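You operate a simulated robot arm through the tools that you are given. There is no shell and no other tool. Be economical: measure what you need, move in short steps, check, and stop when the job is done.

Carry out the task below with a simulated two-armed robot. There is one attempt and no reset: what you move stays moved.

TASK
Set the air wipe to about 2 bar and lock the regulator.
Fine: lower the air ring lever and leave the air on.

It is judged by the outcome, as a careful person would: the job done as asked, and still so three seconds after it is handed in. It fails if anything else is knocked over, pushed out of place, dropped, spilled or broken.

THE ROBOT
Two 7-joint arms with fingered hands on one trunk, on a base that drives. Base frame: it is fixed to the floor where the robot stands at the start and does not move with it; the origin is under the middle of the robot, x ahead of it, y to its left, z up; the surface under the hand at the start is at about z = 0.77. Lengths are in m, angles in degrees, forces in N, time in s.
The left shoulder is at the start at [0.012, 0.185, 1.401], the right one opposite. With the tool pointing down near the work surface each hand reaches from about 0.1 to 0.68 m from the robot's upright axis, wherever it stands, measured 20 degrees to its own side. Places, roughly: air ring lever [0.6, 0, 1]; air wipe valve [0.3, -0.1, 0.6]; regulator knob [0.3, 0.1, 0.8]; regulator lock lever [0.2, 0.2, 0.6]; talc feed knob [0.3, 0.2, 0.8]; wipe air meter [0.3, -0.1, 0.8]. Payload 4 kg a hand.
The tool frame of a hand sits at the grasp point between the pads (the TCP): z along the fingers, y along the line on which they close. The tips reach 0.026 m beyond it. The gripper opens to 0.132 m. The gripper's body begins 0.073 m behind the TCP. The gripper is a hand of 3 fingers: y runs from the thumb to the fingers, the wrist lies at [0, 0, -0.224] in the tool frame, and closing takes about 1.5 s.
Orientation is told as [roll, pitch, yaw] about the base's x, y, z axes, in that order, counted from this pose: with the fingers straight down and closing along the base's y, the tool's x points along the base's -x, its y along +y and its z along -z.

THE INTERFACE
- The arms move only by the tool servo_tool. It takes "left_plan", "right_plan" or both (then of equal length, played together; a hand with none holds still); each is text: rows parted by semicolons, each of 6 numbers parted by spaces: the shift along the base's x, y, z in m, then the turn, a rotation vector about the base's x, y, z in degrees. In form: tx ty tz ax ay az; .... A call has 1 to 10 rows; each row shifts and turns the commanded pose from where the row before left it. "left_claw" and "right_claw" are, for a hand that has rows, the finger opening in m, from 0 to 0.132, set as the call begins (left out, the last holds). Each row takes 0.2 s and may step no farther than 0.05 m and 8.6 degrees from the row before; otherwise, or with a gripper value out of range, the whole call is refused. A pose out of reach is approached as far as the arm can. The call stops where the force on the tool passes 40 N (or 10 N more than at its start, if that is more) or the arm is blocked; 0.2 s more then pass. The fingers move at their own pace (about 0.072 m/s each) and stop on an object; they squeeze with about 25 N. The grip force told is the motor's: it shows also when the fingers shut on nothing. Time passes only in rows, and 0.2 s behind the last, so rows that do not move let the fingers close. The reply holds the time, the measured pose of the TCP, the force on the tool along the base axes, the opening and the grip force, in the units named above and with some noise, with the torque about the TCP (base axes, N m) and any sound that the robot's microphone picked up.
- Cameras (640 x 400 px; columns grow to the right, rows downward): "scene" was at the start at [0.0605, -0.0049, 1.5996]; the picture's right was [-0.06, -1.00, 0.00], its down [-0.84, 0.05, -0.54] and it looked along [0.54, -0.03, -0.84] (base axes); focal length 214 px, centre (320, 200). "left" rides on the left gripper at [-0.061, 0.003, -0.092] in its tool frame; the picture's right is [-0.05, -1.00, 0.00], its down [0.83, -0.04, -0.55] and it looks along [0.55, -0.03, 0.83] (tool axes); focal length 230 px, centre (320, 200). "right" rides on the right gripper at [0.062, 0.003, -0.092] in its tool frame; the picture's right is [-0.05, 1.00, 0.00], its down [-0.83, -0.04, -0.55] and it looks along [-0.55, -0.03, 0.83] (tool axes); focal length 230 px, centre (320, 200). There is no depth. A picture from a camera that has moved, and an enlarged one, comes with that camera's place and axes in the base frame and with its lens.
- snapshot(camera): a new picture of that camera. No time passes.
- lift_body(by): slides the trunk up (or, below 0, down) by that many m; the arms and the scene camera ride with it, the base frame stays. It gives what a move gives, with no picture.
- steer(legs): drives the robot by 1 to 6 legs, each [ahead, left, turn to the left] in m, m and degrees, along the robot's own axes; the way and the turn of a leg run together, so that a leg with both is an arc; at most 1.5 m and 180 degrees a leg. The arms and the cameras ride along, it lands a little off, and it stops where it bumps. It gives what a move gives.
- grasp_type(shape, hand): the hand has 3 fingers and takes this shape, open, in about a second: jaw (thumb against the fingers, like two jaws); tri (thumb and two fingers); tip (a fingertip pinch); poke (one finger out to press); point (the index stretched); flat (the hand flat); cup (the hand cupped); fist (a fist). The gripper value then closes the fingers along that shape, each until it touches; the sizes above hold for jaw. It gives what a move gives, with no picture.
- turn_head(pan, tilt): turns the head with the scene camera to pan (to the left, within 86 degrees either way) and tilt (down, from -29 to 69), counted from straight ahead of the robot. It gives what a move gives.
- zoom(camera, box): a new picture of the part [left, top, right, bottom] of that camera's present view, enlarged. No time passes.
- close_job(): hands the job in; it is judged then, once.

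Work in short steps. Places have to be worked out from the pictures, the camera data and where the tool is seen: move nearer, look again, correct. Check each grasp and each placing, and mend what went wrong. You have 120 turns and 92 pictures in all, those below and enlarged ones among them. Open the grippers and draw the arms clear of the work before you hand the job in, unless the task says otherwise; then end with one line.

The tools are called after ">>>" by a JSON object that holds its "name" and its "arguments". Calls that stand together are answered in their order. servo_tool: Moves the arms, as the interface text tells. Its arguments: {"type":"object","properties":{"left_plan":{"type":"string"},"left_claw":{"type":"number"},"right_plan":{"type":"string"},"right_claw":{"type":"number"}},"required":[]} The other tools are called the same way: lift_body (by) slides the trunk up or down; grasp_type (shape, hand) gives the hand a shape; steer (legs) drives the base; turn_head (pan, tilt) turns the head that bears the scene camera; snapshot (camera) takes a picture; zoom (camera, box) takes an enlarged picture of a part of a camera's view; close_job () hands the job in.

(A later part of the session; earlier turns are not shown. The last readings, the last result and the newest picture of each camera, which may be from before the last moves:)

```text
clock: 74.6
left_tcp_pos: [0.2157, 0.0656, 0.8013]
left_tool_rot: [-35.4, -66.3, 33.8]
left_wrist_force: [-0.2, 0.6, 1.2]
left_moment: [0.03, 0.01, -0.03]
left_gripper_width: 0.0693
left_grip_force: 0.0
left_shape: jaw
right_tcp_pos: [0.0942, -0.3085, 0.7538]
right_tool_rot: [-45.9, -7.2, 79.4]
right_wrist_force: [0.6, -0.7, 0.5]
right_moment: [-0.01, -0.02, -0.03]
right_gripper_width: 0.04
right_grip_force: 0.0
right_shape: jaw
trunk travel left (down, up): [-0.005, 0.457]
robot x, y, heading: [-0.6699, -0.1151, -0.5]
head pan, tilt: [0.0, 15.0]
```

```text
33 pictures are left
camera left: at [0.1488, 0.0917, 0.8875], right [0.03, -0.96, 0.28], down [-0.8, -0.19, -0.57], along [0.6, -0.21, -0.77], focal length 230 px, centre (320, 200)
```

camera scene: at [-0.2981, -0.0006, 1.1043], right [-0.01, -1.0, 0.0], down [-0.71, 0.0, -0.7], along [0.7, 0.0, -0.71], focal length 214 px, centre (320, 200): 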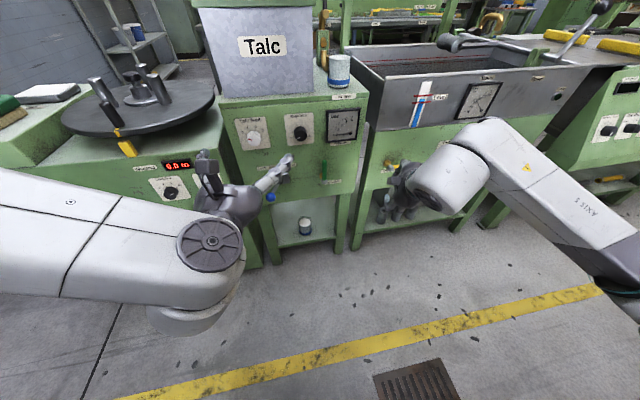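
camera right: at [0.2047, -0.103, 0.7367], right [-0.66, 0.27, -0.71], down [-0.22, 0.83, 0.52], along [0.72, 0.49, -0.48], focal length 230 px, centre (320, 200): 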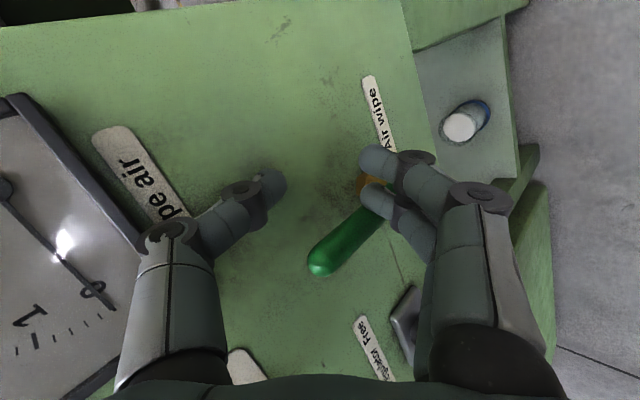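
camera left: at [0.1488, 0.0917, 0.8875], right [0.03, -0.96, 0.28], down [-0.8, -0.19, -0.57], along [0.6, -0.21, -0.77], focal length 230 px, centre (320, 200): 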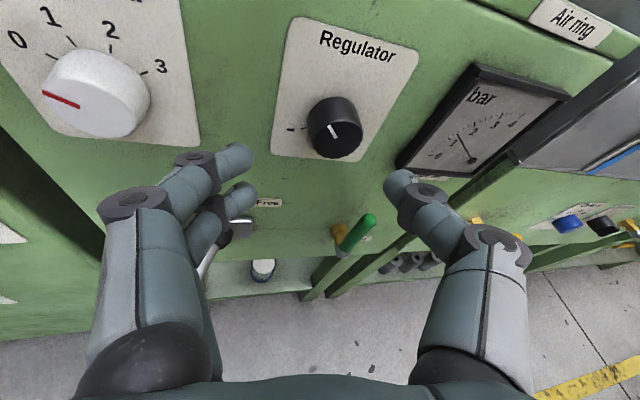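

Knob pointer now near 11 o'clock. I re-approach to the previous grip point and close.

>>> {"name": "servo_tool", "arguments": {"left_plan": "0.012 -0.003 -0.003 0 0 0;0.012 -0.003 -0.003 0 0 0;0.012 -0.003 -0.003 0 0 0;0.012 0 0 0 0 0;0.003 0 0 0 0 0;0 0 0 0 0 0"}}

>>> {"name": "servo_tool", "arguments": {"left_plan": "0 0 0 0 0 0;0 0 0 0 0 0;0 0 0 0 0 0;0 0 0 0 0 0;0 0 0 0 0 0", "left_claw": 0.0}}

>>> {"name": "snapshot", "arguments": {"camera": "left"}}

```text
clock: 76.0
left_tcp_pos: [0.2651, 0.0585, 0.7907]
left_tool_rot: [-35.3, -66.1, 33.6]
left_wrist_force: [-15.5, -0.4, -2.9]
left_moment: [-0.16, 0.13, 0.71]
left_gripper_width: 0.0695
left_grip_force: 0.1
left_shape: jaw
right_tcp_pos: [0.0932, -0.3088, 0.7543]
right_tool_rot: [-46.0, -7.1, 79.3]
right_wrist_force: [-0.4, -0.3, -0.2]
right_moment: [-0.01, -0.01, -0.01]
right_gripper_width: 0.0402
right_grip_force: 0.1
right_shape: jaw
trunk travel left (down, up): [-0.005, 0.457]
robot x, y, heading: [-0.6694, -0.1143, -0.2]
head pan, tilt: [0.0, 15.0]
```

```text
clock: 77.2
left_tcp_pos: [0.2665, 0.0557, 0.7915]
left_tool_rot: [-35.1, -66.3, 33.4]
left_wrist_force: [-12.2, -9.0, -6.3]
left_moment: [-0.06, 0.27, -0.05]
left_gripper_width: 0.027
left_grip_force: 25.1
left_shape: jaw
right_tcp_pos: [0.0936, -0.3079, 0.7531]
right_tool_rot: [-46.1, -7.2, 79.3]
right_wrist_force: [-0.5, -0.1, 1.2]
right_moment: [0.01, -0.03, -0.01]
right_gripper_width: 0.0401
right_grip_force: 0.1
right_shape: jaw
trunk travel left (down, up): [-0.005, 0.457]
robot x, y, heading: [-0.6662, -0.1166, -0.5]
head pan, tilt: [0.0, 15.0]
```

```text
32 pictures are left
camera left: at [0.1996, 0.0806, 0.8781], right [0.03, -0.96, 0.28], down [-0.8, -0.19, -0.57], along [0.6, -0.21, -0.77], focal length 230 px, centre (320, 200)
```

left: 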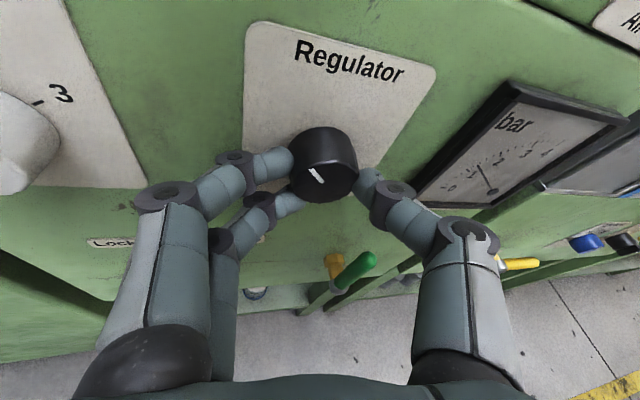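

Gripped again. I turn 30° clockwise and read the meter.

>>> {"name": "servo_tool", "arguments": {"left_plan": "0 0 0 6 0 0;0 0 0 6 0 0;0 0 0 6 0 0;0 0 0 6 0 0;0 0 0 6 0 0;0 0 0 0 0 0"}}

>>> {"name": "zoom", "arguments": {"camera": "scene", "box": [250, 95, 330, 145]}}

```text
clock: 78.6
left_tcp_pos: [0.2657, 0.0569, 0.7917]
left_tool_rot: [41.9, -64.6, -38.5]
left_wrist_force: [-12.4, -12.6, -5.1]
left_moment: [-0.04, 0.26, -0.18]
left_gripper_width: 0.0266
left_grip_force: 24.9
left_shape: jaw
right_tcp_pos: [0.0934, -0.3093, 0.7533]
right_tool_rot: [-46.0, -7.3, 79.2]
right_wrist_force: [-0.4, -0.1, -0.4]
right_moment: [-0.01, -0.02, 0.0]
right_gripper_width: 0.0401
right_grip_force: 0.1
right_shape: jaw
trunk travel left (down, up): [-0.005, 0.457]
robot x, y, heading: [-0.6697, -0.1183, -0.3]
head pan, tilt: [0.0, 15.0]
```

```text
8.00 times, centred on (290, 120) of scene
camera zoom: at [-0.3005, -0.1228, 1.1048], right [-0.01, -1.0, 0.0], down [-0.71, 0.0, -0.7], along [0.7, 0.0, -0.71], focal length 1716 px, centre (560, 840)
```

zoom: 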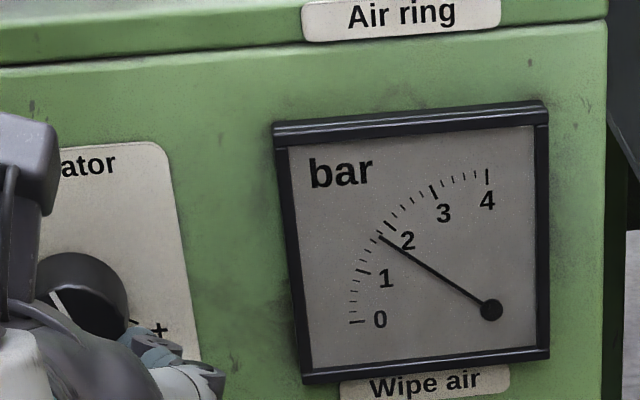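

About 1.8 bar. I turn 10° more, then release and recheck.

>>> {"name": "servo_tool", "arguments": {"left_plan": "0 0 0 5 0 0;0 0 0 5 0 0;0 0 0 0 0 0"}}

>>> {"name": "servo_tool", "arguments": {"left_plan": "0 0 0 0 0 0;0 0 0 0 0 0;0 0 0 0 0 0;-0.02 0 0.003 0 0 0;-0.03 0.003 0.003 0 0 0;-0.03 0.003 0.003 0 0 0;-0.03 0.003 0.003 0 0 0;0 0 0 0 0 0", "left_claw": 0.07}}

>>> {"name": "zoom", "arguments": {"camera": "scene", "box": [250, 95, 330, 145]}}

```text
clock: 79.4
left_tcp_pos: [0.2657, 0.057, 0.7905]
left_tool_rot: [56.6, -57.5, -51.3]
left_wrist_force: [-12.2, -11.7, -6.3]
left_moment: [-0.02, 0.21, -0.2]
left_gripper_width: 0.0259
left_grip_force: 25.4
left_shape: jaw
right_tcp_pos: [0.094, -0.3076, 0.7544]
right_tool_rot: [-46.0, -7.3, 79.4]
right_wrist_force: [-0.6, 0.5, -1.1]
right_moment: [0.02, -0.03, -0.03]
right_gripper_width: 0.0399
right_grip_force: 0.0
right_shape: jaw
trunk travel left (down, up): [-0.005, 0.457]
robot x, y, heading: [-0.6692, -0.1217, -0.3]
head pan, tilt: [0.0, 15.0]
```

```text
clock: 81.2
left_tcp_pos: [0.1575, 0.0677, 0.8041]
left_tool_rot: [56.4, -57.6, -51.0]
left_wrist_force: [0.0, 1.4, -0.5]
left_moment: [-0.03, -0.02, 0.0]
left_gripper_width: 0.0694
left_grip_force: 0.0
left_shape: jaw
right_tcp_pos: [0.0938, -0.3069, 0.7532]
right_tool_rot: [-45.9, -7.2, 79.3]
right_wrist_force: [0.2, 0.4, -0.3]
right_moment: [0.03, 0.01, -0.02]
right_gripper_width: 0.0401
right_grip_force: 0.0
right_shape: jaw
trunk travel left (down, up): [-0.005, 0.457]
robot x, y, heading: [-0.6666, -0.1171, -0.1]
head pan, tilt: [0.0, 15.0]
```

```text
8.00 times, centred on (290, 120) of scene
camera zoom: at [-0.2994, -0.1215, 1.1042], right [-0.01, -1.0, 0.0], down [-0.71, 0.0, -0.7], along [0.7, 0.0, -0.71], focal length 1716 px, centre (560, 840)
```

zoom: 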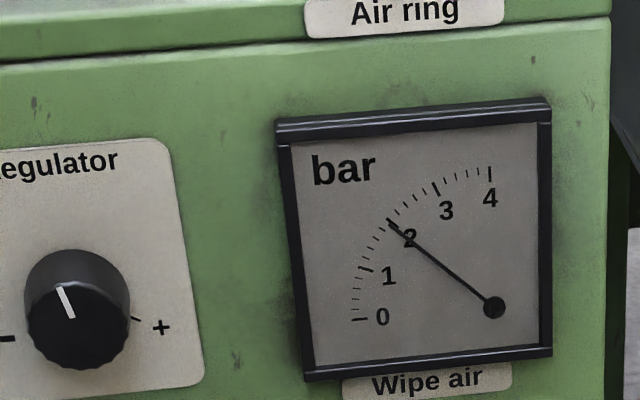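

Exactly 2 bar. Now the lock lever; let me look at it from the left camera.

>>> {"name": "snapshot", "arguments": {"camera": "left"}}

>>> {"name": "zoom", "arguments": {"camera": "scene", "box": [170, 110, 298, 190]}}

```text
29 pictures are left
camera left: at [0.0894, 0.0313, 0.8844], right [0.03, -0.92, -0.4], down [-0.8, 0.22, -0.56], along [0.6, 0.34, -0.73], focal length 230 px, centre (320, 200)
```

left: 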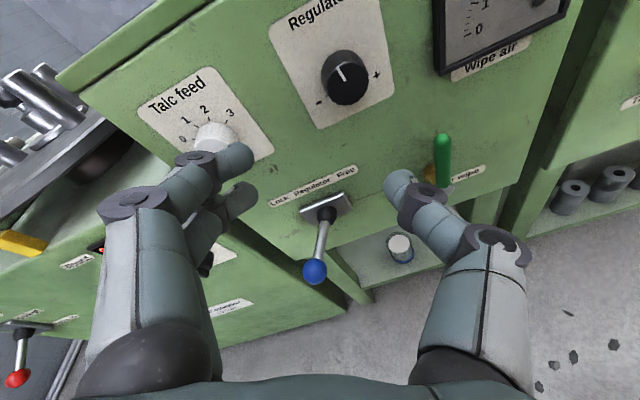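

```text
5.00 times, centred on (234, 150) of scene
camera zoom: at [-0.2994, -0.1215, 1.1042], right [-0.01, -1.0, 0.0], down [-0.71, 0.0, -0.7], along [0.7, 0.0, -0.71], focal length 1072 px, centre (750, 450)
```

zoom: 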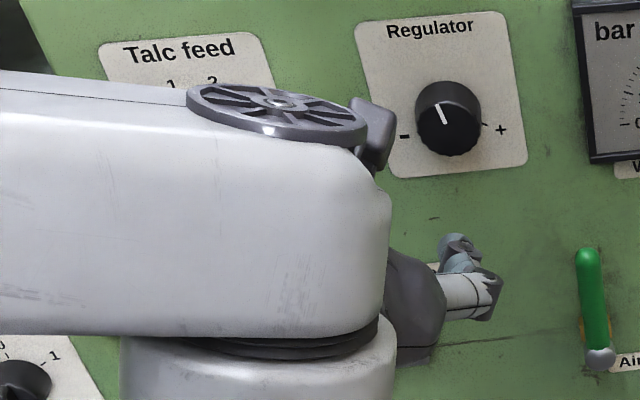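

Several views give the lever base at (0.31, 0.15, 0.585) and ball at (0.19, 0.154, 0.63): nearly straight out, tilted a bit up. I'll straddle the ball with the left hand from above and push toward "Lock" (left). First reorient to point down-forward above the ball.

>>> {"name": "servo_tool", "arguments": {"left_plan": "-0.01 0.01 0 -7.1 0 0;-0.01 0.01 0 -7.1 0 0;0 0.01 0 -7.1 0 0;0 0.01 0 -7.1 0 0;0 0.01 -0.01 0 7.5 0;0 0.01 -0.015 0 7.5 0;0 0.01 -0.015 0 7.5 0;0 0.01 -0.015 0 7.5 0;0 0.006 -0.015 0 0 0;0 0 0 0 0 0", "left_claw": 0.07}}

>>> {"name": "snapshot", "arguments": {"camera": "left"}}

```text
clock: 83.4
left_tcp_pos: [0.1384, 0.154, 0.7334]
left_tool_rot: [-1.7, -40.3, 2.6]
left_wrist_force: [0.6, -0.4, -0.2]
left_moment: [-0.01, 0.02, -0.01]
left_gripper_width: 0.0696
left_grip_force: 0.0
left_shape: jaw
right_tcp_pos: [0.0937, -0.3082, 0.7539]
right_tool_rot: [-45.9, -7.2, 79.3]
right_wrist_force: [0.4, 0.7, -0.6]
right_moment: [-0.02, 0.01, 0.03]
right_gripper_width: 0.0401
right_grip_force: 0.1
right_shape: jaw
trunk travel left (down, up): [-0.005, 0.457]
robot x, y, heading: [-0.6689, -0.1176, -0.1]
head pan, tilt: [0.0, 15.0]
```

```text
27 pictures are left
camera left: at [0.1237, 0.1601, 0.844], right [0.07, -1.0, 0.06], down [-0.99, -0.07, -0.11], along [0.12, -0.05, -0.99], focal length 230 px, centre (320, 200)
```

left: 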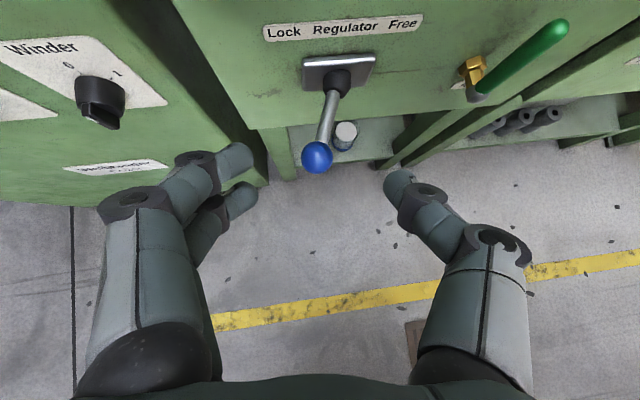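

Seen from above, the lever leans slightly left. I descend so the ball is between thumb and fingers.

>>> {"name": "servo_tool", "arguments": {"left_plan": "0.01 0 -0.02 0 0 0;0.01 0 -0.02 0 0 0;0.012 0 -0.02 0 0 0;0.012 0 -0.017 0 0 0;0.008 0 -0.013 0 0 0;0 0 0 0 0 0"}}

>>> {"name": "snapshot", "arguments": {"camera": "left"}}

```text
clock: 84.8
left_tcp_pos: [0.1903, 0.153, 0.6452]
left_tool_rot: [-1.6, -40.4, 2.7]
left_wrist_force: [-0.2, 0.2, -0.4]
left_moment: [-0.02, -0.02, -0.04]
left_gripper_width: 0.0696
left_grip_force: 0.1
left_shape: jaw
right_tcp_pos: [0.0937, -0.3076, 0.754]
right_tool_rot: [-46.0, -7.2, 79.4]
right_wrist_force: [-0.5, -0.2, -1.1]
right_moment: [-0.04, 0.01, 0.01]
right_gripper_width: 0.0402
right_grip_force: 0.0
right_shape: jaw
trunk travel left (down, up): [-0.005, 0.457]
robot x, y, heading: [-0.6677, -0.1211, -0.5]
head pan, tilt: [0.0, 15.0]
```

```text
26 pictures are left
camera left: at [0.1758, 0.1593, 0.755], right [0.07, -1.0, 0.06], down [-0.99, -0.07, -0.11], along [0.12, -0.05, -0.99], focal length 230 px, centre (320, 200)
```

left: 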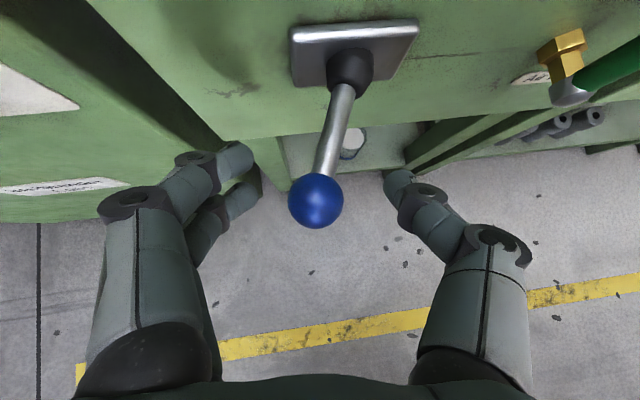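

The ball is right at the grasp point. I narrow to 0.045 and push left (toward Lock) 3 cm.

>>> {"name": "servo_tool", "arguments": {"left_plan": "0 0 0 0 0 0;0 0.01 0 0 0 0;0 0.01 0 0 0 0;0 0.01 0 0 0 0;0 0.008 0 0 0 0;0 0 0 0 0 0", "left_claw": 0.045}}

>>> {"name": "snapshot", "arguments": {"camera": "left"}}

```text
clock: 86.2
left_tcp_pos: [0.1888, 0.1876, 0.646]
left_tool_rot: [-1.7, -40.5, 2.5]
left_wrist_force: [0.4, -17.1, 3.0]
left_moment: [-0.37, -0.05, -0.12]
left_gripper_width: 0.0623
left_grip_force: 0.0
left_shape: jaw
right_tcp_pos: [0.0938, -0.3095, 0.7529]
right_tool_rot: [-46.1, -7.3, 79.3]
right_wrist_force: [-0.2, -0.5, -0.4]
right_moment: [0.04, 0.04, 0.02]
right_gripper_width: 0.0403
right_grip_force: 0.0
right_shape: jaw
trunk travel left (down, up): [-0.005, 0.457]
robot x, y, heading: [-0.6703, -0.1224, -0.5]
head pan, tilt: [0.0, 15.0]
```

```text
25 pictures are left
camera left: at [0.1759, 0.1944, 0.756], right [0.06, -1.0, 0.06], down [-0.99, -0.07, -0.12], along [0.12, -0.05, -0.99], focal length 230 px, centre (320, 200)
```

left: 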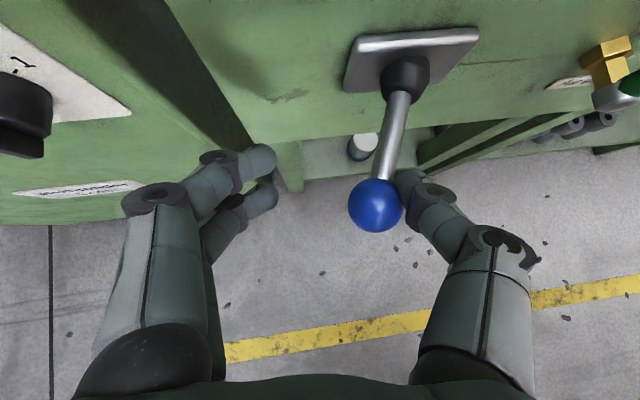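

At 17 N the lever did not move left. I try the opposite way gently with the fingers.

>>> {"name": "servo_tool", "arguments": {"left_plan": "0 -0.015 0 0 0 0;0 -0.015 0 0 0 0;0 -0.01 0 0 0 0;0 -0.01 0 0 0 0;0 -0.01 0 0 0 0;0 -0.01 0 0 0 0;0 0 0 0 0 0"}}

>>> {"name": "snapshot", "arguments": {"camera": "left"}}

```text
clock: 87.8
left_tcp_pos: [0.19, 0.1218, 0.6436]
left_tool_rot: [-1.8, -40.4, 2.6]
left_wrist_force: [-0.7, 1.0, -0.9]
left_moment: [-0.04, 0.02, 0.01]
left_gripper_width: 0.0465
left_grip_force: 0.0
left_shape: jaw
right_tcp_pos: [0.0933, -0.3089, 0.7546]
right_tool_rot: [-46.0, -7.2, 79.2]
right_wrist_force: [1.0, -0.3, -0.1]
right_moment: [-0.02, 0.0, 0.0]
right_gripper_width: 0.0399
right_grip_force: 0.0
right_shape: jaw
trunk travel left (down, up): [-0.005, 0.457]
robot x, y, heading: [-0.6677, -0.1177, 0.0]
head pan, tilt: [0.0, 15.0]
```

```text
24 pictures are left
camera left: at [0.1755, 0.1275, 0.7543], right [0.07, -1.0, 0.06], down [-0.99, -0.07, -0.11], along [0.12, -0.05, -0.99], focal length 230 px, centre (320, 200)
```

left: 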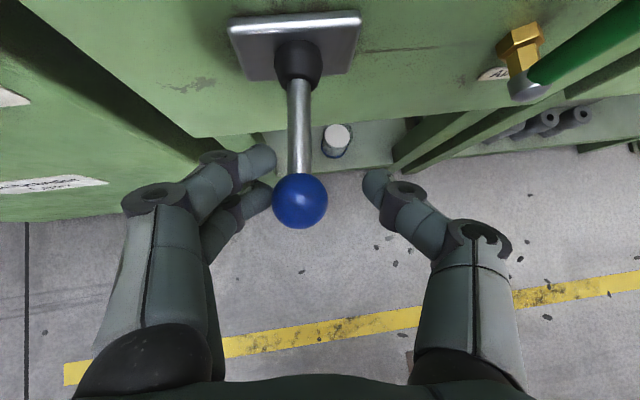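

The lever moved right easily (ball y 0.155→0.132). I continue right a bit to learn its travel.

>>> {"name": "servo_tool", "arguments": {"left_plan": "0 -0.01 0 0 0 0;0 -0.01 0 0 0 0;0 -0.01 0 0 0 0;0 0 0 0 0 0"}}

>>> {"name": "snapshot", "arguments": {"camera": "left"}}

```text
clock: 88.8
left_tcp_pos: [0.1911, 0.0916, 0.6444]
left_tool_rot: [-1.7, -40.4, 2.6]
left_wrist_force: [0.5, 0.1, 0.2]
left_moment: [-0.02, -0.01, -0.01]
left_gripper_width: 0.0457
left_grip_force: 0.0
left_shape: jaw
right_tcp_pos: [0.0934, -0.3081, 0.7528]
right_tool_rot: [-45.9, -7.2, 79.3]
right_wrist_force: [-0.8, 0.6, -0.3]
right_moment: [0.01, -0.01, -0.04]
right_gripper_width: 0.0401
right_grip_force: 0.0
right_shape: jaw
trunk travel left (down, up): [-0.005, 0.457]
robot x, y, heading: [-0.6673, -0.1203, -0.3]
head pan, tilt: [0.0, 15.0]
```

```text
23 pictures are left
camera left: at [0.1756, 0.0973, 0.7544], right [0.07, -1.0, 0.06], down [-0.99, -0.07, -0.11], along [0.12, -0.05, -0.99], focal length 230 px, centre (320, 200)
```

left: 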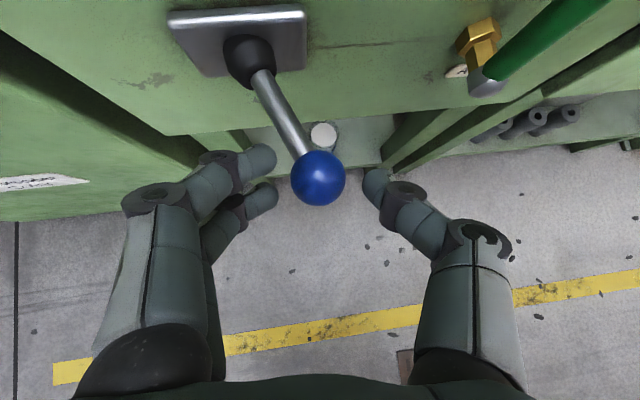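

The lever snapped over to the right. Label says right is Free, yet the knob turned while it stood left; I'll test the knob again now, so I lift off and return to the knob pre-grasp.

>>> {"name": "servo_tool", "arguments": {"left_plan": "-0.02 0 0.03 0 0 0;-0.02 0 0.03 0 0 0;-0.01 -0.005 0.03 0 -6 0;0 -0.005 0.02 0 -6 0;0.01 -0.005 0.02 -3 -6 0;0.01 -0.005 0.015 -3 -6 0;0.02 -0.005 0.012 -3 -5.5 0;0.025 0 0 -3 0 0;0 0 0 0 0 0", "left_claw": 0.07}}

>>> {"name": "snapshot", "arguments": {"camera": "left"}}

```text
clock: 90.8
left_tcp_pos: [0.2052, 0.0661, 0.8017]
left_tool_rot: [-35.6, -65.9, 32.4]
left_wrist_force: [-0.6, -0.5, -0.3]
left_moment: [0.01, 0.0, -0.02]
left_gripper_width: 0.0694
left_grip_force: 0.0
left_shape: jaw
right_tcp_pos: [0.0943, -0.3077, 0.7534]
right_tool_rot: [-46.0, -7.2, 79.3]
right_wrist_force: [-0.1, -1.0, 0.3]
right_moment: [-0.03, 0.02, 0.0]
right_gripper_width: 0.0401
right_grip_force: 0.1
right_shape: jaw
trunk travel left (down, up): [-0.005, 0.457]
robot x, y, heading: [-0.6698, -0.1187, -0.3]
head pan, tilt: [0.0, 15.0]
```

```text
22 pictures are left
camera left: at [0.1381, 0.0927, 0.8875], right [0.01, -0.96, 0.29], down [-0.81, -0.17, -0.56], along [0.59, -0.23, -0.78], focal length 230 px, centre (320, 200)
```

left: 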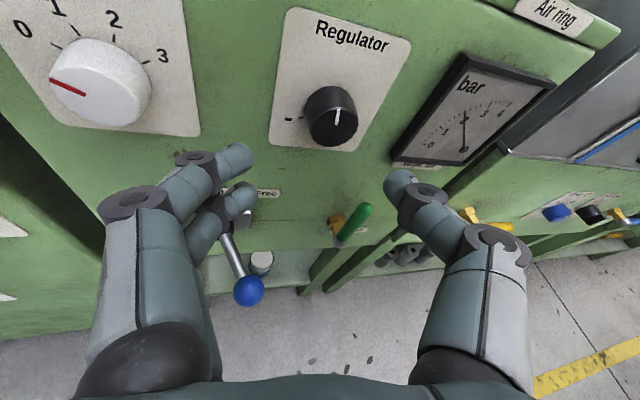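

Good pre-grasp. I advance, grip and turn a little clockwise to feel whether it is blocked.

>>> {"name": "servo_tool", "arguments": {"left_plan": "0.012 -0.003 -0.003 0 0 0;0.012 -0.003 -0.003 0 0 0;0.012 -0.003 -0.003 0 0 0;0.012 0 -0.001 0 0 0;0.012 0 0 0 0 0;0 0 0 0 0 0"}}

>>> {"name": "servo_tool", "arguments": {"left_plan": "0 0 0 0 0 0;0 0 0 0 0 0;0 0 0 0 0 0;0 0 0 0 0 0;0 0 0 0 0 0;0 0 0 6 0 0;0 0 0 6 0 0;0 0 0 0 0 0", "left_claw": 0.0}}

>>> {"name": "zoom", "arguments": {"camera": "scene", "box": [250, 95, 330, 145]}}

```text
clock: 92.2
left_tcp_pos: [0.2645, 0.057, 0.791]
left_tool_rot: [-35.4, -65.9, 32.4]
left_wrist_force: [-4.3, -0.3, -1.7]
left_moment: [-0.04, 0.03, 0.18]
left_gripper_width: 0.0692
left_grip_force: 0.1
left_shape: jaw
right_tcp_pos: [0.0929, -0.3079, 0.7532]
right_tool_rot: [-46.0, -7.3, 79.3]
right_wrist_force: [0.3, 0.2, 0.7]
right_moment: [-0.02, 0.03, 0.0]
right_gripper_width: 0.0402
right_grip_force: 0.0
right_shape: jaw
trunk travel left (down, up): [-0.005, 0.457]
robot x, y, heading: [-0.6675, -0.1184, -0.1]
head pan, tilt: [0.0, 15.0]
```

```text
clock: 94.0
left_tcp_pos: [0.2632, 0.0551, 0.7916]
left_tool_rot: [-4.7, -69.7, 3.8]
left_wrist_force: [-12.4, -9.7, -3.3]
left_moment: [-0.05, 0.16, -0.3]
left_gripper_width: 0.0241
left_grip_force: 24.8
left_shape: jaw
right_tcp_pos: [0.092, -0.3097, 0.7544]
right_tool_rot: [-46.0, -7.3, 79.2]
right_wrist_force: [0.1, 0.3, 0.0]
right_moment: [-0.03, -0.02, 0.0]
right_gripper_width: 0.0399
right_grip_force: 0.0
right_shape: jaw
trunk travel left (down, up): [-0.005, 0.457]
robot x, y, heading: [-0.67, -0.117, -0.1]
head pan, tilt: [0.0, 15.0]
```

```text
8.00 times, centred on (290, 120) of scene
camera zoom: at [-0.3009, -0.1226, 1.1049], right [-0.01, -1.0, 0.0], down [-0.71, 0.0, -0.7], along [0.7, 0.0, -0.71], focal length 1716 px, centre (560, 840)
```

zoom: 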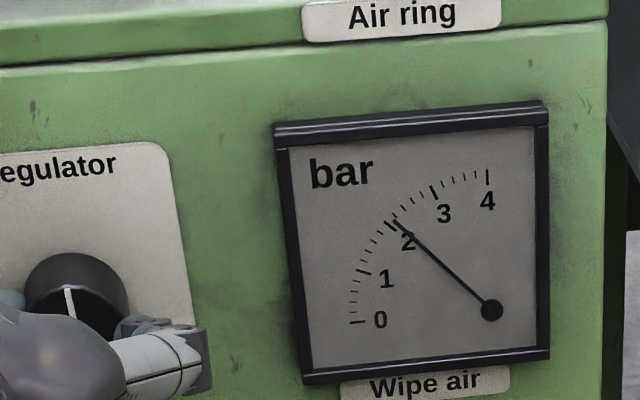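

The knob still turns (≈2.15 bar), so the lever doesn't physically block it either way; the labels decide: right = Free, left = Lock. I turn back 7°, release and recheck.

>>> {"name": "servo_tool", "arguments": {"left_plan": "0 0 0 -3.5 0 0;0 0 0 -3.5 0 0;0 0 0 0 0 0;0 0 0 0 0 0"}}

>>> {"name": "servo_tool", "arguments": {"left_plan": "0 0 0 0 0 0;0 0 0 0 0 0;0 0 0 0 0 0;-0.02 0 0.004 0 0 0;-0.03 0.003 0.004 0 0 0;-0.03 0.003 0.004 0 0 0;-0.03 0.003 0.003 0 0 0;0 0 0 0 0 0", "left_claw": 0.07}}

>>> {"name": "zoom", "arguments": {"camera": "scene", "box": [250, 95, 330, 145]}}

```text
clock: 95.0
left_tcp_pos: [0.2632, 0.0559, 0.7902]
left_tool_rot: [-24.0, -68.1, 21.6]
left_wrist_force: [-14.3, -12.2, -6.1]
left_moment: [0.0, 0.18, -0.4]
left_gripper_width: 0.0242
left_grip_force: 24.7
left_shape: jaw
right_tcp_pos: [0.0934, -0.3086, 0.7535]
right_tool_rot: [-46.0, -7.3, 79.1]
right_wrist_force: [0.6, -0.7, -1.1]
right_moment: [0.0, -0.02, 0.02]
right_gripper_width: 0.0403
right_grip_force: 0.0
right_shape: jaw
trunk travel left (down, up): [-0.005, 0.457]
robot x, y, heading: [-0.6691, -0.1177, -0.5]
head pan, tilt: [0.0, 15.0]
```

```text
clock: 96.8
left_tcp_pos: [0.1543, 0.0674, 0.8063]
left_tool_rot: [-23.9, -68.2, 21.9]
left_wrist_force: [0.1, -0.3, 0.8]
left_moment: [-0.01, -0.01, 0.0]
left_gripper_width: 0.0694
left_grip_force: 0.0
left_shape: jaw
right_tcp_pos: [0.0935, -0.3077, 0.7537]
right_tool_rot: [-45.9, -7.2, 79.2]
right_wrist_force: [-0.5, -0.2, 0.0]
right_moment: [-0.04, 0.01, 0.02]
right_gripper_width: 0.0402
right_grip_force: 0.1
right_shape: jaw
trunk travel left (down, up): [-0.005, 0.457]
robot x, y, heading: [-0.6691, -0.1188, -0.4]
head pan, tilt: [0.0, 15.0]
```

```text
8.00 times, centred on (290, 120) of scene
camera zoom: at [-0.2996, -0.1217, 1.1043], right [-0.01, -1.0, 0.0], down [-0.71, 0.0, -0.7], along [0.7, 0.0, -0.71], focal length 1716 px, centre (560, 840)
```

zoom: 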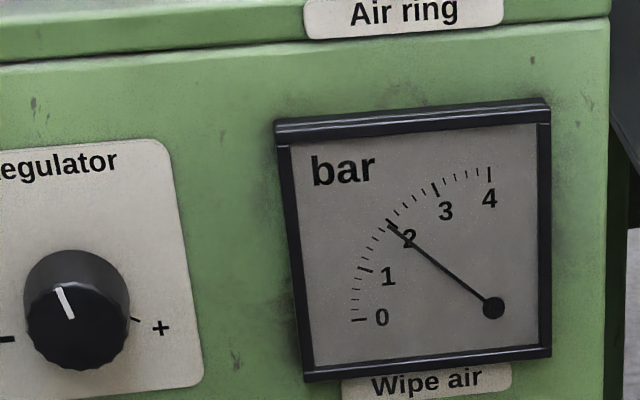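

2 bar again, in the Free position. Now I go to the ball (≈0.20, 0.093, 0.632) to push the lever over to Lock.

>>> {"name": "servo_tool", "arguments": {"left_plan": "-0.005 0.005 -0.01 3.5 7.5 0;-0.005 0.005 -0.015 3.5 7.5 0;-0.005 0.005 -0.015 0 7.5 0;0 0.005 -0.015 0 7.5 0;0 0.007 -0.015 0 0 0;0.01 0 -0.02 0 0 0;0.01 0 -0.02 0 0 0;0.012 0 -0.02 0 0 0;0.012 0 -0.02 0 0 0;0.012 0 -0.01 0 0 0"}}

>>> {"name": "snapshot", "arguments": {"camera": "left"}}

```text
clock: 99.0
left_tcp_pos: [0.1957, 0.0944, 0.6455]
left_tool_rot: [-1.9, -39.8, 2.3]
left_wrist_force: [0.1, -0.1, 0.6]
left_moment: [0.02, 0.01, 0.02]
left_gripper_width: 0.0695
left_grip_force: 0.0
left_shape: jaw
right_tcp_pos: [0.0935, -0.3073, 0.7526]
right_tool_rot: [-46.1, -7.3, 79.3]
right_wrist_force: [-0.2, 0.4, -0.6]
right_moment: [0.0, 0.02, -0.02]
right_gripper_width: 0.0402
right_grip_force: 0.1
right_shape: jaw
trunk travel left (down, up): [-0.005, 0.457]
robot x, y, heading: [-0.6664, -0.1184, -0.6]
head pan, tilt: [0.0, 15.0]
```

```text
19 pictures are left
camera left: at [0.1834, 0.1009, 0.7558], right [0.06, -1.0, 0.06], down [-0.99, -0.07, -0.1], along [0.11, -0.05, -0.99], focal length 230 px, centre (320, 200)
```

left: 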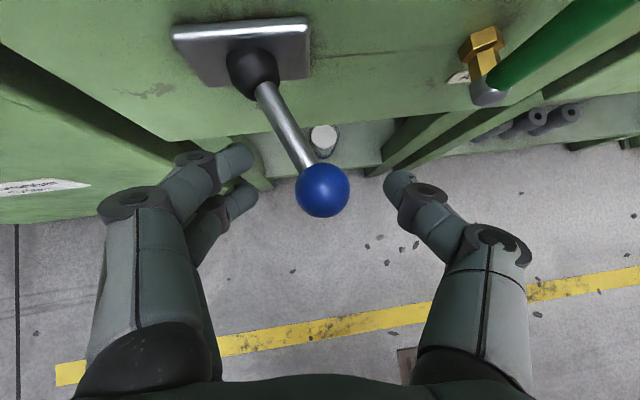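

The ball is centred between thumb and fingers. I push left 8 cm with the thumb.

>>> {"name": "servo_tool", "arguments": {"left_plan": "0 0 0 0 0 0;0 0.015 0 0 0 0;0 0.015 0 0 0 0;-0.003 0.015 0 0 0 0;-0.003 0.012 0 0 0 0;0 0.01 0 0 0 0;0 0.01 0 0 0 0;0 0.006 0 0 0 0;0 0 0 0 0 0", "left_claw": 0.045}}

>>> {"name": "snapshot", "arguments": {"camera": "left"}}

```text
clock: 101.0
left_tcp_pos: [0.1901, 0.1752, 0.647]
left_tool_rot: [-1.9, -39.9, 2.3]
left_wrist_force: [0.0, -7.3, 1.9]
left_moment: [-0.18, -0.02, -0.09]
left_gripper_width: 0.0523
left_grip_force: 0.0
left_shape: jaw
right_tcp_pos: [0.0927, -0.3082, 0.7543]
right_tool_rot: [-46.0, -7.2, 79.2]
right_wrist_force: [-0.8, 0.4, 0.2]
right_moment: [-0.01, 0.0, 0.01]
right_gripper_width: 0.0403
right_grip_force: 0.0
right_shape: jaw
trunk travel left (down, up): [-0.005, 0.457]
robot x, y, heading: [-0.6704, -0.1207, -0.2]
head pan, tilt: [0.0, 15.0]
```

```text
18 pictures are left
camera left: at [0.1767, 0.1824, 0.7571], right [0.06, -1.0, 0.06], down [-0.99, -0.06, -0.11], along [0.11, -0.05, -0.99], focal length 230 px, centre (320, 200)
```

left: 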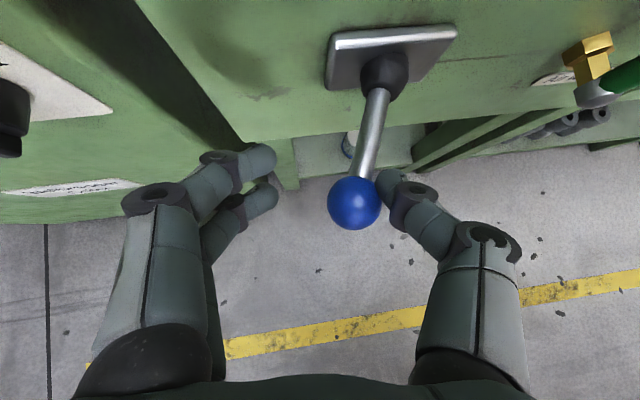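

The lever is against the left (Lock) stop. I open the hand and withdraw up and back.

>>> {"name": "servo_tool", "arguments": {"left_plan": "0 -0.005 0 0 0 0;0 0 0 0 0 0;-0.025 0 0.03 0 0 0;-0.025 0 0.03 0 0 0;-0.03 0 0.03 0 0 0;-0.03 0 0.03 0 0 0;-0.03 0.01 0.03 0 0 0;-0.03 0.02 0.03 0 0 0;0 0 0 0 0 0", "left_claw": 0.1}}

>>> {"name": "zoom", "arguments": {"camera": "scene", "box": [200, 0, 392, 180]}}

```text
clock: 103.0
left_tcp_pos: [0.0209, 0.2014, 0.8247]
left_tool_rot: [-1.7, -39.6, 2.3]
left_wrist_force: [0.3, 0.2, 0.4]
left_moment: [-0.02, -0.01, 0.02]
left_gripper_width: 0.0998
left_grip_force: 0.1
left_shape: jaw
right_tcp_pos: [0.095, -0.3088, 0.7525]
right_tool_rot: [-45.9, -7.2, 79.1]
right_wrist_force: [-0.3, 0.4, -0.2]
right_moment: [-0.01, 0.0, -0.03]
right_gripper_width: 0.04
right_grip_force: 0.1
right_shape: jaw
trunk travel left (down, up): [-0.005, 0.457]
robot x, y, heading: [-0.6718, -0.1198, -0.3]
head pan, tilt: [0.0, 15.0]
```

```text
2.22 times, centred on (296, 90) of scene
camera zoom: at [-0.2992, -0.122, 1.1041], right [-0.01, -1.0, 0.0], down [-0.71, 0.0, -0.7], along [0.7, 0.0, -0.71], focal length 477 px, centre (373, 444)
```

zoom: 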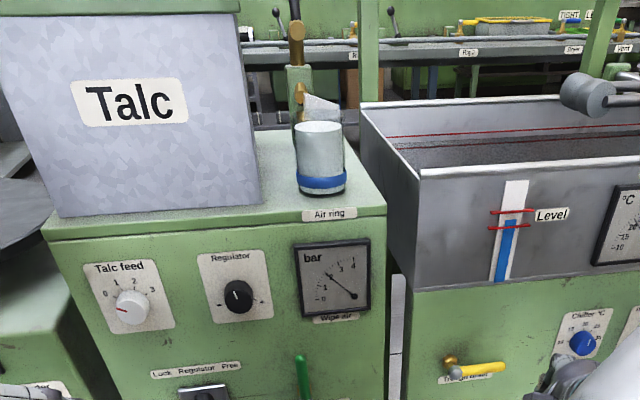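

The meter holds 2 bar, lock set, and air jets at the ring. Now the ring lever: its knob is at about (0.64, -0.005, 1.096), hinge near (0.62, -0.015, 1.0), opened upward, to be pulled toward me and down. I raise the trunk first and look.

>>> {"name": "lift_body", "arguments": {"by": 0.4}}

>>> {"name": "turn_head", "arguments": {"pan": 0, "tilt": 30}}

>>> {"name": "snapshot", "arguments": {"camera": "scene"}}

```text
clock: 106.8
left_tcp_pos: [0.0193, 0.2028, 1.2256]
left_tool_rot: [-1.9, -39.8, 2.3]
left_wrist_force: [-0.3, -0.8, -0.3]
left_moment: [-0.01, -0.01, -0.01]
left_gripper_width: 0.0998
left_grip_force: 0.2
left_shape: jaw
right_tcp_pos: [0.0926, -0.308, 1.1533]
right_tool_rot: [-46.0, -7.1, 79.3]
right_wrist_force: [-0.8, -0.9, 0.5]
right_moment: [0.0, -0.02, 0.03]
right_gripper_width: 0.04
right_grip_force: 0.1
right_shape: jaw
trunk travel left (down, up): [-0.405, 0.057]
robot x, y, heading: [-0.67, -0.1179, -0.3]
head pan, tilt: [0.0, 15.0]
```

```text
clock: 107.6
left_tcp_pos: [0.0198, 0.2014, 1.2262]
left_tool_rot: [-1.9, -39.8, 2.2]
left_wrist_force: [0.0, 0.1, 0.2]
left_moment: [0.02, -0.01, -0.01]
left_gripper_width: 0.1001
left_grip_force: 0.1
left_shape: jaw
right_tcp_pos: [0.0938, -0.3079, 1.153]
right_tool_rot: [-46.0, -7.1, 79.3]
right_wrist_force: [-0.3, -0.3, 0.6]
right_moment: [-0.04, 0.01, -0.01]
right_gripper_width: 0.0402
right_grip_force: 0.0
right_shape: jaw
trunk travel left (down, up): [-0.405, 0.057]
robot x, y, heading: [-0.6667, -0.124, -0.2]
head pan, tilt: [0.0, 30.0]
```

```text
16 pictures are left
camera scene: at [-0.5829, -0.1199, 1.6175], right [-0.01, -1.0, 0.0], down [-0.51, 0.0, -0.86], along [0.86, 0.0, -0.51], focal length 214 px, centre (320, 200)
```

scene: 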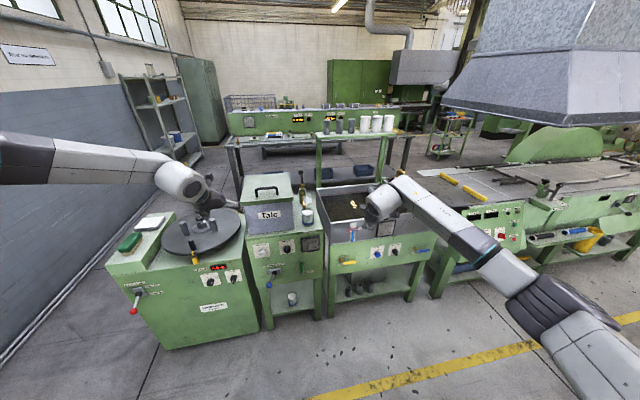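

>>> {"name": "zoom", "arguments": {"camera": "scene", "box": [264, 160, 344, 210]}}

```text
8.00 times, centred on (304, 185) of scene
camera zoom: at [-0.5829, -0.1199, 1.6175], right [-0.01, -1.0, 0.0], down [-0.51, 0.0, -0.86], along [0.86, 0.0, -0.51], focal length 1716 px, centre (448, 320)
```

zoom: 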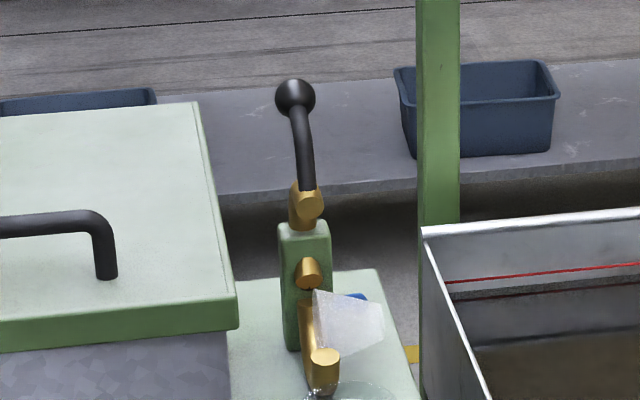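

Knob confirmed at (0.644, -0.003, 1.091). I pull both hands back, yaw the right one 17° so it comes in from the right, with opening 0.06.

>>> {"name": "servo_tool", "arguments": {"right_plan": "-0.03 0 0.01 0 0 6;-0.03 0 0.01 0 0 6;-0.03 0 0.01 0 0 5;-0.03 0 0.01 0 0 0;-0.03 0 0 0 0 0;0 0 0 0 0 0", "left_plan": "-0.03 0 0.01 0 5 0;-0.03 0 0.01 0 5 0;-0.03 0 0.01 0 5 0;-0.03 0 0.01 0 5 0;-0.03 0 0 0 0 0;0 0 0 0 0 0", "right_claw": 0.06}}

```text
clock: 109.0
left_tcp_pos: [-0.1289, 0.2018, 1.2665]
left_tool_rot: [-0.9, -19.7, 1.8]
left_wrist_force: [0.1, -0.9, -0.4]
left_moment: [0.02, 0.02, 0.02]
left_gripper_width: 0.0998
left_grip_force: 0.1
left_shape: jaw
right_tcp_pos: [-0.0563, -0.3073, 1.1948]
right_tool_rot: [-45.9, -7.2, 96.2]
right_wrist_force: [0.2, -0.4, 0.1]
right_moment: [0.01, 0.0, -0.02]
right_gripper_width: 0.0593
right_grip_force: 0.0
right_shape: jaw
trunk travel left (down, up): [-0.405, 0.057]
robot x, y, heading: [-0.6682, -0.1163, -0.4]
head pan, tilt: [0.0, 30.0]
```

>>> {"name": "steer", "arguments": {"legs": [[0, 0.2, 0], [0.52, 0, 0]]}}

>>> {"name": "snapshot", "arguments": {"camera": "right"}}

```text
clock: 113.2
left_tcp_pos: [0.3902, 0.3947, 1.2672]
left_tool_rot: [-1.0, -19.9, 1.6]
left_wrist_force: [-0.9, 0.3, 0.0]
left_moment: [-0.01, -0.02, 0.03]
left_gripper_width: 0.0999
left_grip_force: 0.0
left_shape: jaw
right_tcp_pos: [0.4631, -0.1162, 1.1958]
right_tool_rot: [-46.0, -7.2, 96.1]
right_wrist_force: [-0.4, 0.0, 0.3]
right_moment: [0.0, 0.0, 0.0]
right_gripper_width: 0.0596
right_grip_force: 0.1
right_shape: jaw
trunk travel left (down, up): [-0.405, 0.057]
robot x, y, heading: [-0.1474, 0.0774, -0.4]
head pan, tilt: [0.0, 30.0]
```

```text
14 pictures are left
camera right: at [0.4015, -0.1909, 1.2491], right [-0.7, 0.07, -0.71], down [-0.45, 0.73, 0.52], along [0.55, 0.68, -0.48], focal length 230 px, centre (320, 200)
```

right: 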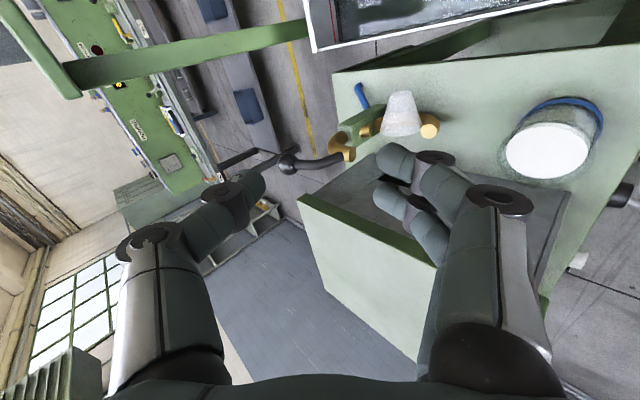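

The knob fix from this camera agrees (0.644, -0.004, 1.092). I move to a point 8 cm short along the tool axis.

>>> {"name": "servo_tool", "arguments": {"right_plan": "0.03 0.025 -0.005 0 0 0;0.03 0.025 -0.01 0 0 0;0.03 0.025 -0.012 0 0 0;0.028 0.023 -0.015 0 0 0;0 0 0 0 0 0", "right_claw": 0.07}}

>>> {"name": "snapshot", "arguments": {"camera": "right"}}

```text
clock: 114.4
left_tcp_pos: [0.3895, 0.3939, 1.2669]
left_tool_rot: [-1.0, -19.9, 1.6]
left_wrist_force: [0.7, 0.3, -0.4]
left_moment: [-0.02, -0.01, -0.01]
left_gripper_width: 0.0999
left_grip_force: 0.1
left_shape: jaw
right_tcp_pos: [0.5799, -0.0182, 1.1538]
right_tool_rot: [-46.0, -7.2, 96.1]
right_wrist_force: [0.2, 1.2, 0.1]
right_moment: [0.01, 0.03, 0.0]
right_gripper_width: 0.0692
right_grip_force: 0.1
right_shape: jaw
trunk travel left (down, up): [-0.405, 0.057]
robot x, y, heading: [-0.1434, 0.0749, -0.3]
head pan, tilt: [0.0, 30.0]
```

```text
13 pictures are left
camera right: at [0.5192, -0.0931, 1.2068], right [-0.7, 0.07, -0.71], down [-0.45, 0.73, 0.52], along [0.55, 0.68, -0.48], focal length 230 px, centre (320, 200)
```

right: 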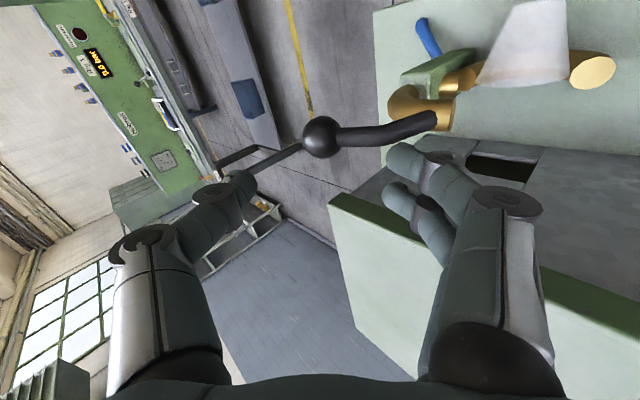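

The closing line runs nearly along the lever shaft, so fingers would hit it. I'll instead point the hand straight down (thumb behind the knob, fingers in front): raise, rotate 46°, then drive 0.12 m closer.

>>> {"name": "servo_tool", "arguments": {"right_plan": "-0.01 0 0.02 -1.75 7.55 0;-0.01 0 0.02 -1.75 7.55 0;-0.01 0 0.02 -1.75 7.55 0;-0.01 0.003 0.02 -1.75 7.55 0;-0.01 0.005 0.02 -1.75 7.55 0;-0.01 0.005 0.01 -1.75 7.55 0;0 0 0 0 0 0"}}

>>> {"name": "steer", "arguments": {"legs": [[0.12, 0, 0]]}}

>>> {"name": "snapshot", "arguments": {"camera": "right"}}

```text
clock: 116.0
left_tcp_pos: [0.3914, 0.3939, 1.2662]
left_tool_rot: [-1.0, -19.7, 1.7]
left_wrist_force: [-0.2, -0.1, -0.3]
left_moment: [0.02, -0.03, 0.02]
left_gripper_width: 0.1
left_grip_force: 0.0
left_shape: jaw
right_tcp_pos: [0.5203, -0.0057, 1.2633]
right_tool_rot: [0.1, 0.0, 93.1]
right_wrist_force: [0.0, -0.7, 0.5]
right_moment: [-0.02, 0.02, -0.02]
right_gripper_width: 0.0695
right_grip_force: 0.1
right_shape: jaw
trunk travel left (down, up): [-0.405, 0.057]
robot x, y, heading: [-0.1461, 0.0767, -0.5]
head pan, tilt: [0.0, 30.0]
```

```text
clock: 117.3
left_tcp_pos: [0.51, 0.3947, 1.2687]
left_tool_rot: [-1.0, -19.9, 1.8]
left_wrist_force: [-0.2, -1.3, 0.6]
left_moment: [0.03, -0.04, 0.0]
left_gripper_width: 0.0997
left_grip_force: 0.0
left_shape: jaw
right_tcp_pos: [0.6397, -0.0055, 1.2655]
right_tool_rot: [-0.2, 0.0, 93.2]
right_wrist_force: [0.4, -0.5, 0.2]
right_moment: [0.02, -0.03, 0.02]
right_gripper_width: 0.0695
right_grip_force: 0.0
right_shape: jaw
trunk travel left (down, up): [-0.405, 0.057]
robot x, y, heading: [-0.0258, 0.0752, -0.7]
head pan, tilt: [0.0, 30.0]
```

```text
12 pictures are left
camera right: at [0.6393, -0.0665, 1.3573], right [-1.0, 0.0, 0.0], down [0.0, 0.83, 0.55], along [0.0, 0.55, -0.83], focal length 230 px, centre (320, 200)
```

right: 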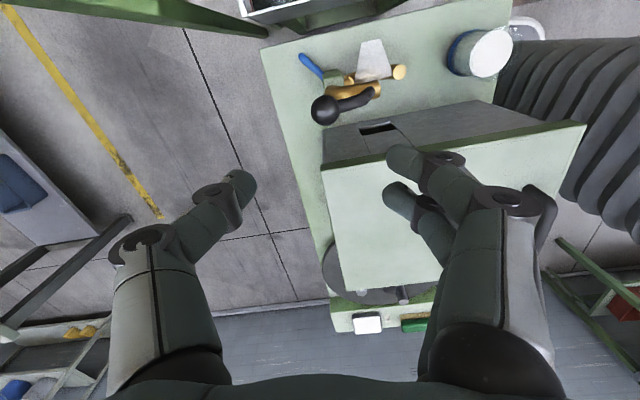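

Ideal view: knob at (0.634, -0.009, 1.091), pivot around (0.594, -0.02, 0.97). I lower the hand so the thumb is behind the knob.

>>> {"name": "servo_tool", "arguments": {"right_plan": "-0.004 -0.002 -0.035 0 0 0;-0.003 -0.002 -0.035 0 0 0;0 0 -0.035 0 0 0;0 0 -0.03 0 0 0;0 0 -0.02 0 0 0;0 0 -0.01 0 0 0;0 0 0 0 0 0"}}

>>> {"name": "snapshot", "arguments": {"camera": "right"}}

```text
clock: 118.9
left_tcp_pos: [0.5106, 0.3921, 1.2673]
left_tool_rot: [-1.0, -19.9, 1.7]
left_wrist_force: [-0.2, -1.0, -0.2]
left_moment: [-0.03, 0.0, 0.01]
left_gripper_width: 0.0997
left_grip_force: 0.0
left_shape: jaw
right_tcp_pos: [0.6339, -0.0111, 1.0989]
right_tool_rot: [0.0, 0.0, 93.0]
right_wrist_force: [-4.5, -6.5, 8.4]
right_moment: [-0.18, 0.48, 0.23]
right_gripper_width: 0.0723
right_grip_force: 0.0
right_shape: jaw
trunk travel left (down, up): [-0.405, 0.057]
robot x, y, heading: [-0.0281, 0.0721, -0.6]
head pan, tilt: [0.0, 30.0]
```

```text
11 pictures are left
camera right: at [0.634, -0.0724, 1.1917], right [-1.0, 0.0, 0.0], down [0.0, 0.83, 0.55], along [0.0, 0.55, -0.83], focal length 230 px, centre (320, 200)
```

right: 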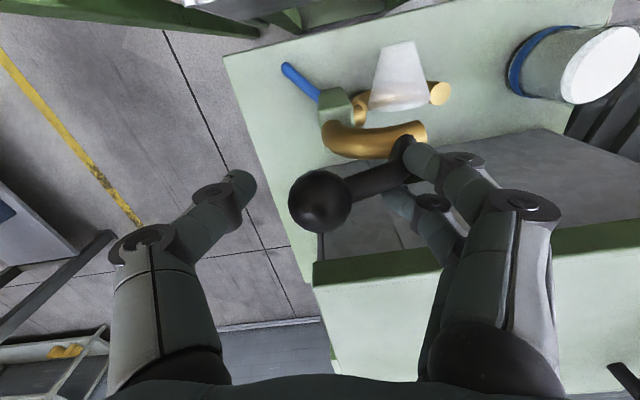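

Fingers lightly touch the shaft in front; the thumb is behind the knob. I pull toward me along the arc, first half.

>>> {"name": "servo_tool", "arguments": {"right_plan": "-0.005 -0.001 0.006 0 0 0;-0.018 -0.001 0.003 0 0 0;-0.02 -0.002 0.002 0 0 0;-0.02 -0.002 0.0 0 0 0;-0.02 -0.002 -0.003 0 0 0;-0.015 -0.001 -0.005 0 0 0;0 0 0 0 0 0"}}

>>> {"name": "snapshot", "arguments": {"camera": "right"}}

```text
clock: 120.5
left_tcp_pos: [0.5128, 0.3938, 1.2672]
left_tool_rot: [-1.2, -19.9, 1.7]
left_wrist_force: [-0.5, 0.0, 0.0]
left_moment: [-0.01, -0.02, 0.01]
left_gripper_width: 0.1
left_grip_force: 0.1
left_shape: jaw
right_tcp_pos: [0.5374, -0.0178, 1.1018]
right_tool_rot: [0.2, 0.0, 93.1]
right_wrist_force: [0.8, 1.1, -0.2]
right_moment: [-0.01, -0.02, 0.0]
right_gripper_width: 0.0713
right_grip_force: 0.2
right_shape: jaw
trunk travel left (down, up): [-0.405, 0.057]
robot x, y, heading: [-0.027, 0.0698, -0.6]
head pan, tilt: [0.0, 30.0]
```

```text
10 pictures are left
camera right: at [0.537, -0.0792, 1.1942], right [-1.0, 0.0, 0.0], down [0.0, 0.83, 0.55], along [0.0, 0.55, -0.83], focal length 230 px, centre (320, 200)
```

right: 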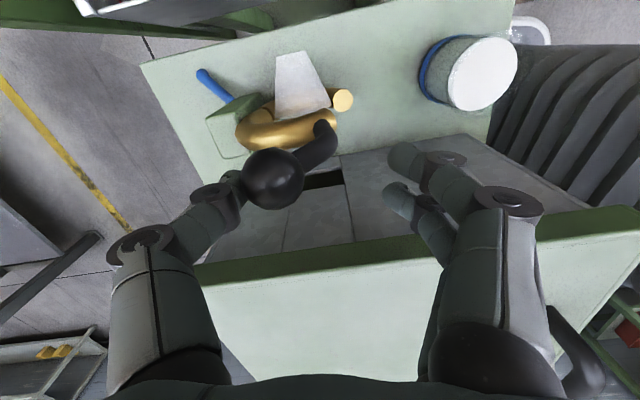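

The knob came along (x 0.634→0.562). I continue forward and downward.

>>> {"name": "servo_tool", "arguments": {"right_plan": "-0.015 -0.001 -0.005 0 0 0;-0.015 -0.001 -0.008 0 0 0;-0.013 -0.001 -0.012 0 0 0;-0.01 -0.001 -0.014 0 0 0;-0.006 0 -0.014 0 0 0;0 0 0 0 0 0"}}

>>> {"name": "snapshot", "arguments": {"camera": "right"}}

```text
clock: 121.9
left_tcp_pos: [0.5122, 0.3937, 1.2672]
left_tool_rot: [-1.1, -19.9, 1.7]
left_wrist_force: [-0.1, 0.3, 0.0]
left_moment: [-0.01, 0.0, 0.01]
left_gripper_width: 0.0995
left_grip_force: 0.1
left_shape: jaw
right_tcp_pos: [0.4772, -0.0217, 1.0493]
right_tool_rot: [0.1, 0.0, 93.1]
right_wrist_force: [0.6, -1.2, 0.6]
right_moment: [0.03, 0.0, 0.04]
right_gripper_width: 0.0707
right_grip_force: 0.1
right_shape: jaw
trunk travel left (down, up): [-0.405, 0.057]
robot x, y, heading: [-0.0272, 0.0747, -0.6]
head pan, tilt: [0.0, 30.0]
```

```text
9 pictures are left
camera right: at [0.4781, -0.0835, 1.1409], right [-1.0, 0.0, 0.0], down [0.0, 0.83, 0.55], along [0.0, 0.55, -0.83], focal length 230 px, centre (320, 200)
```

right: 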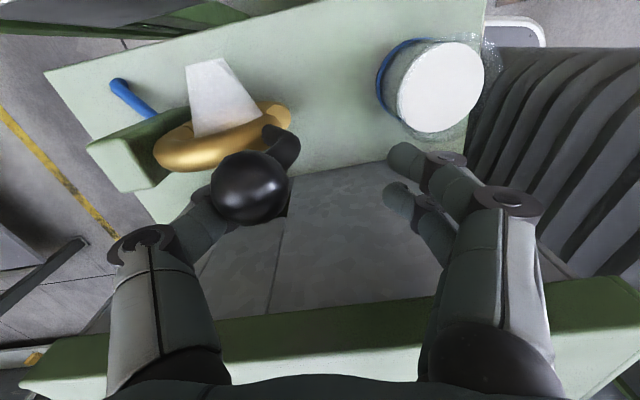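

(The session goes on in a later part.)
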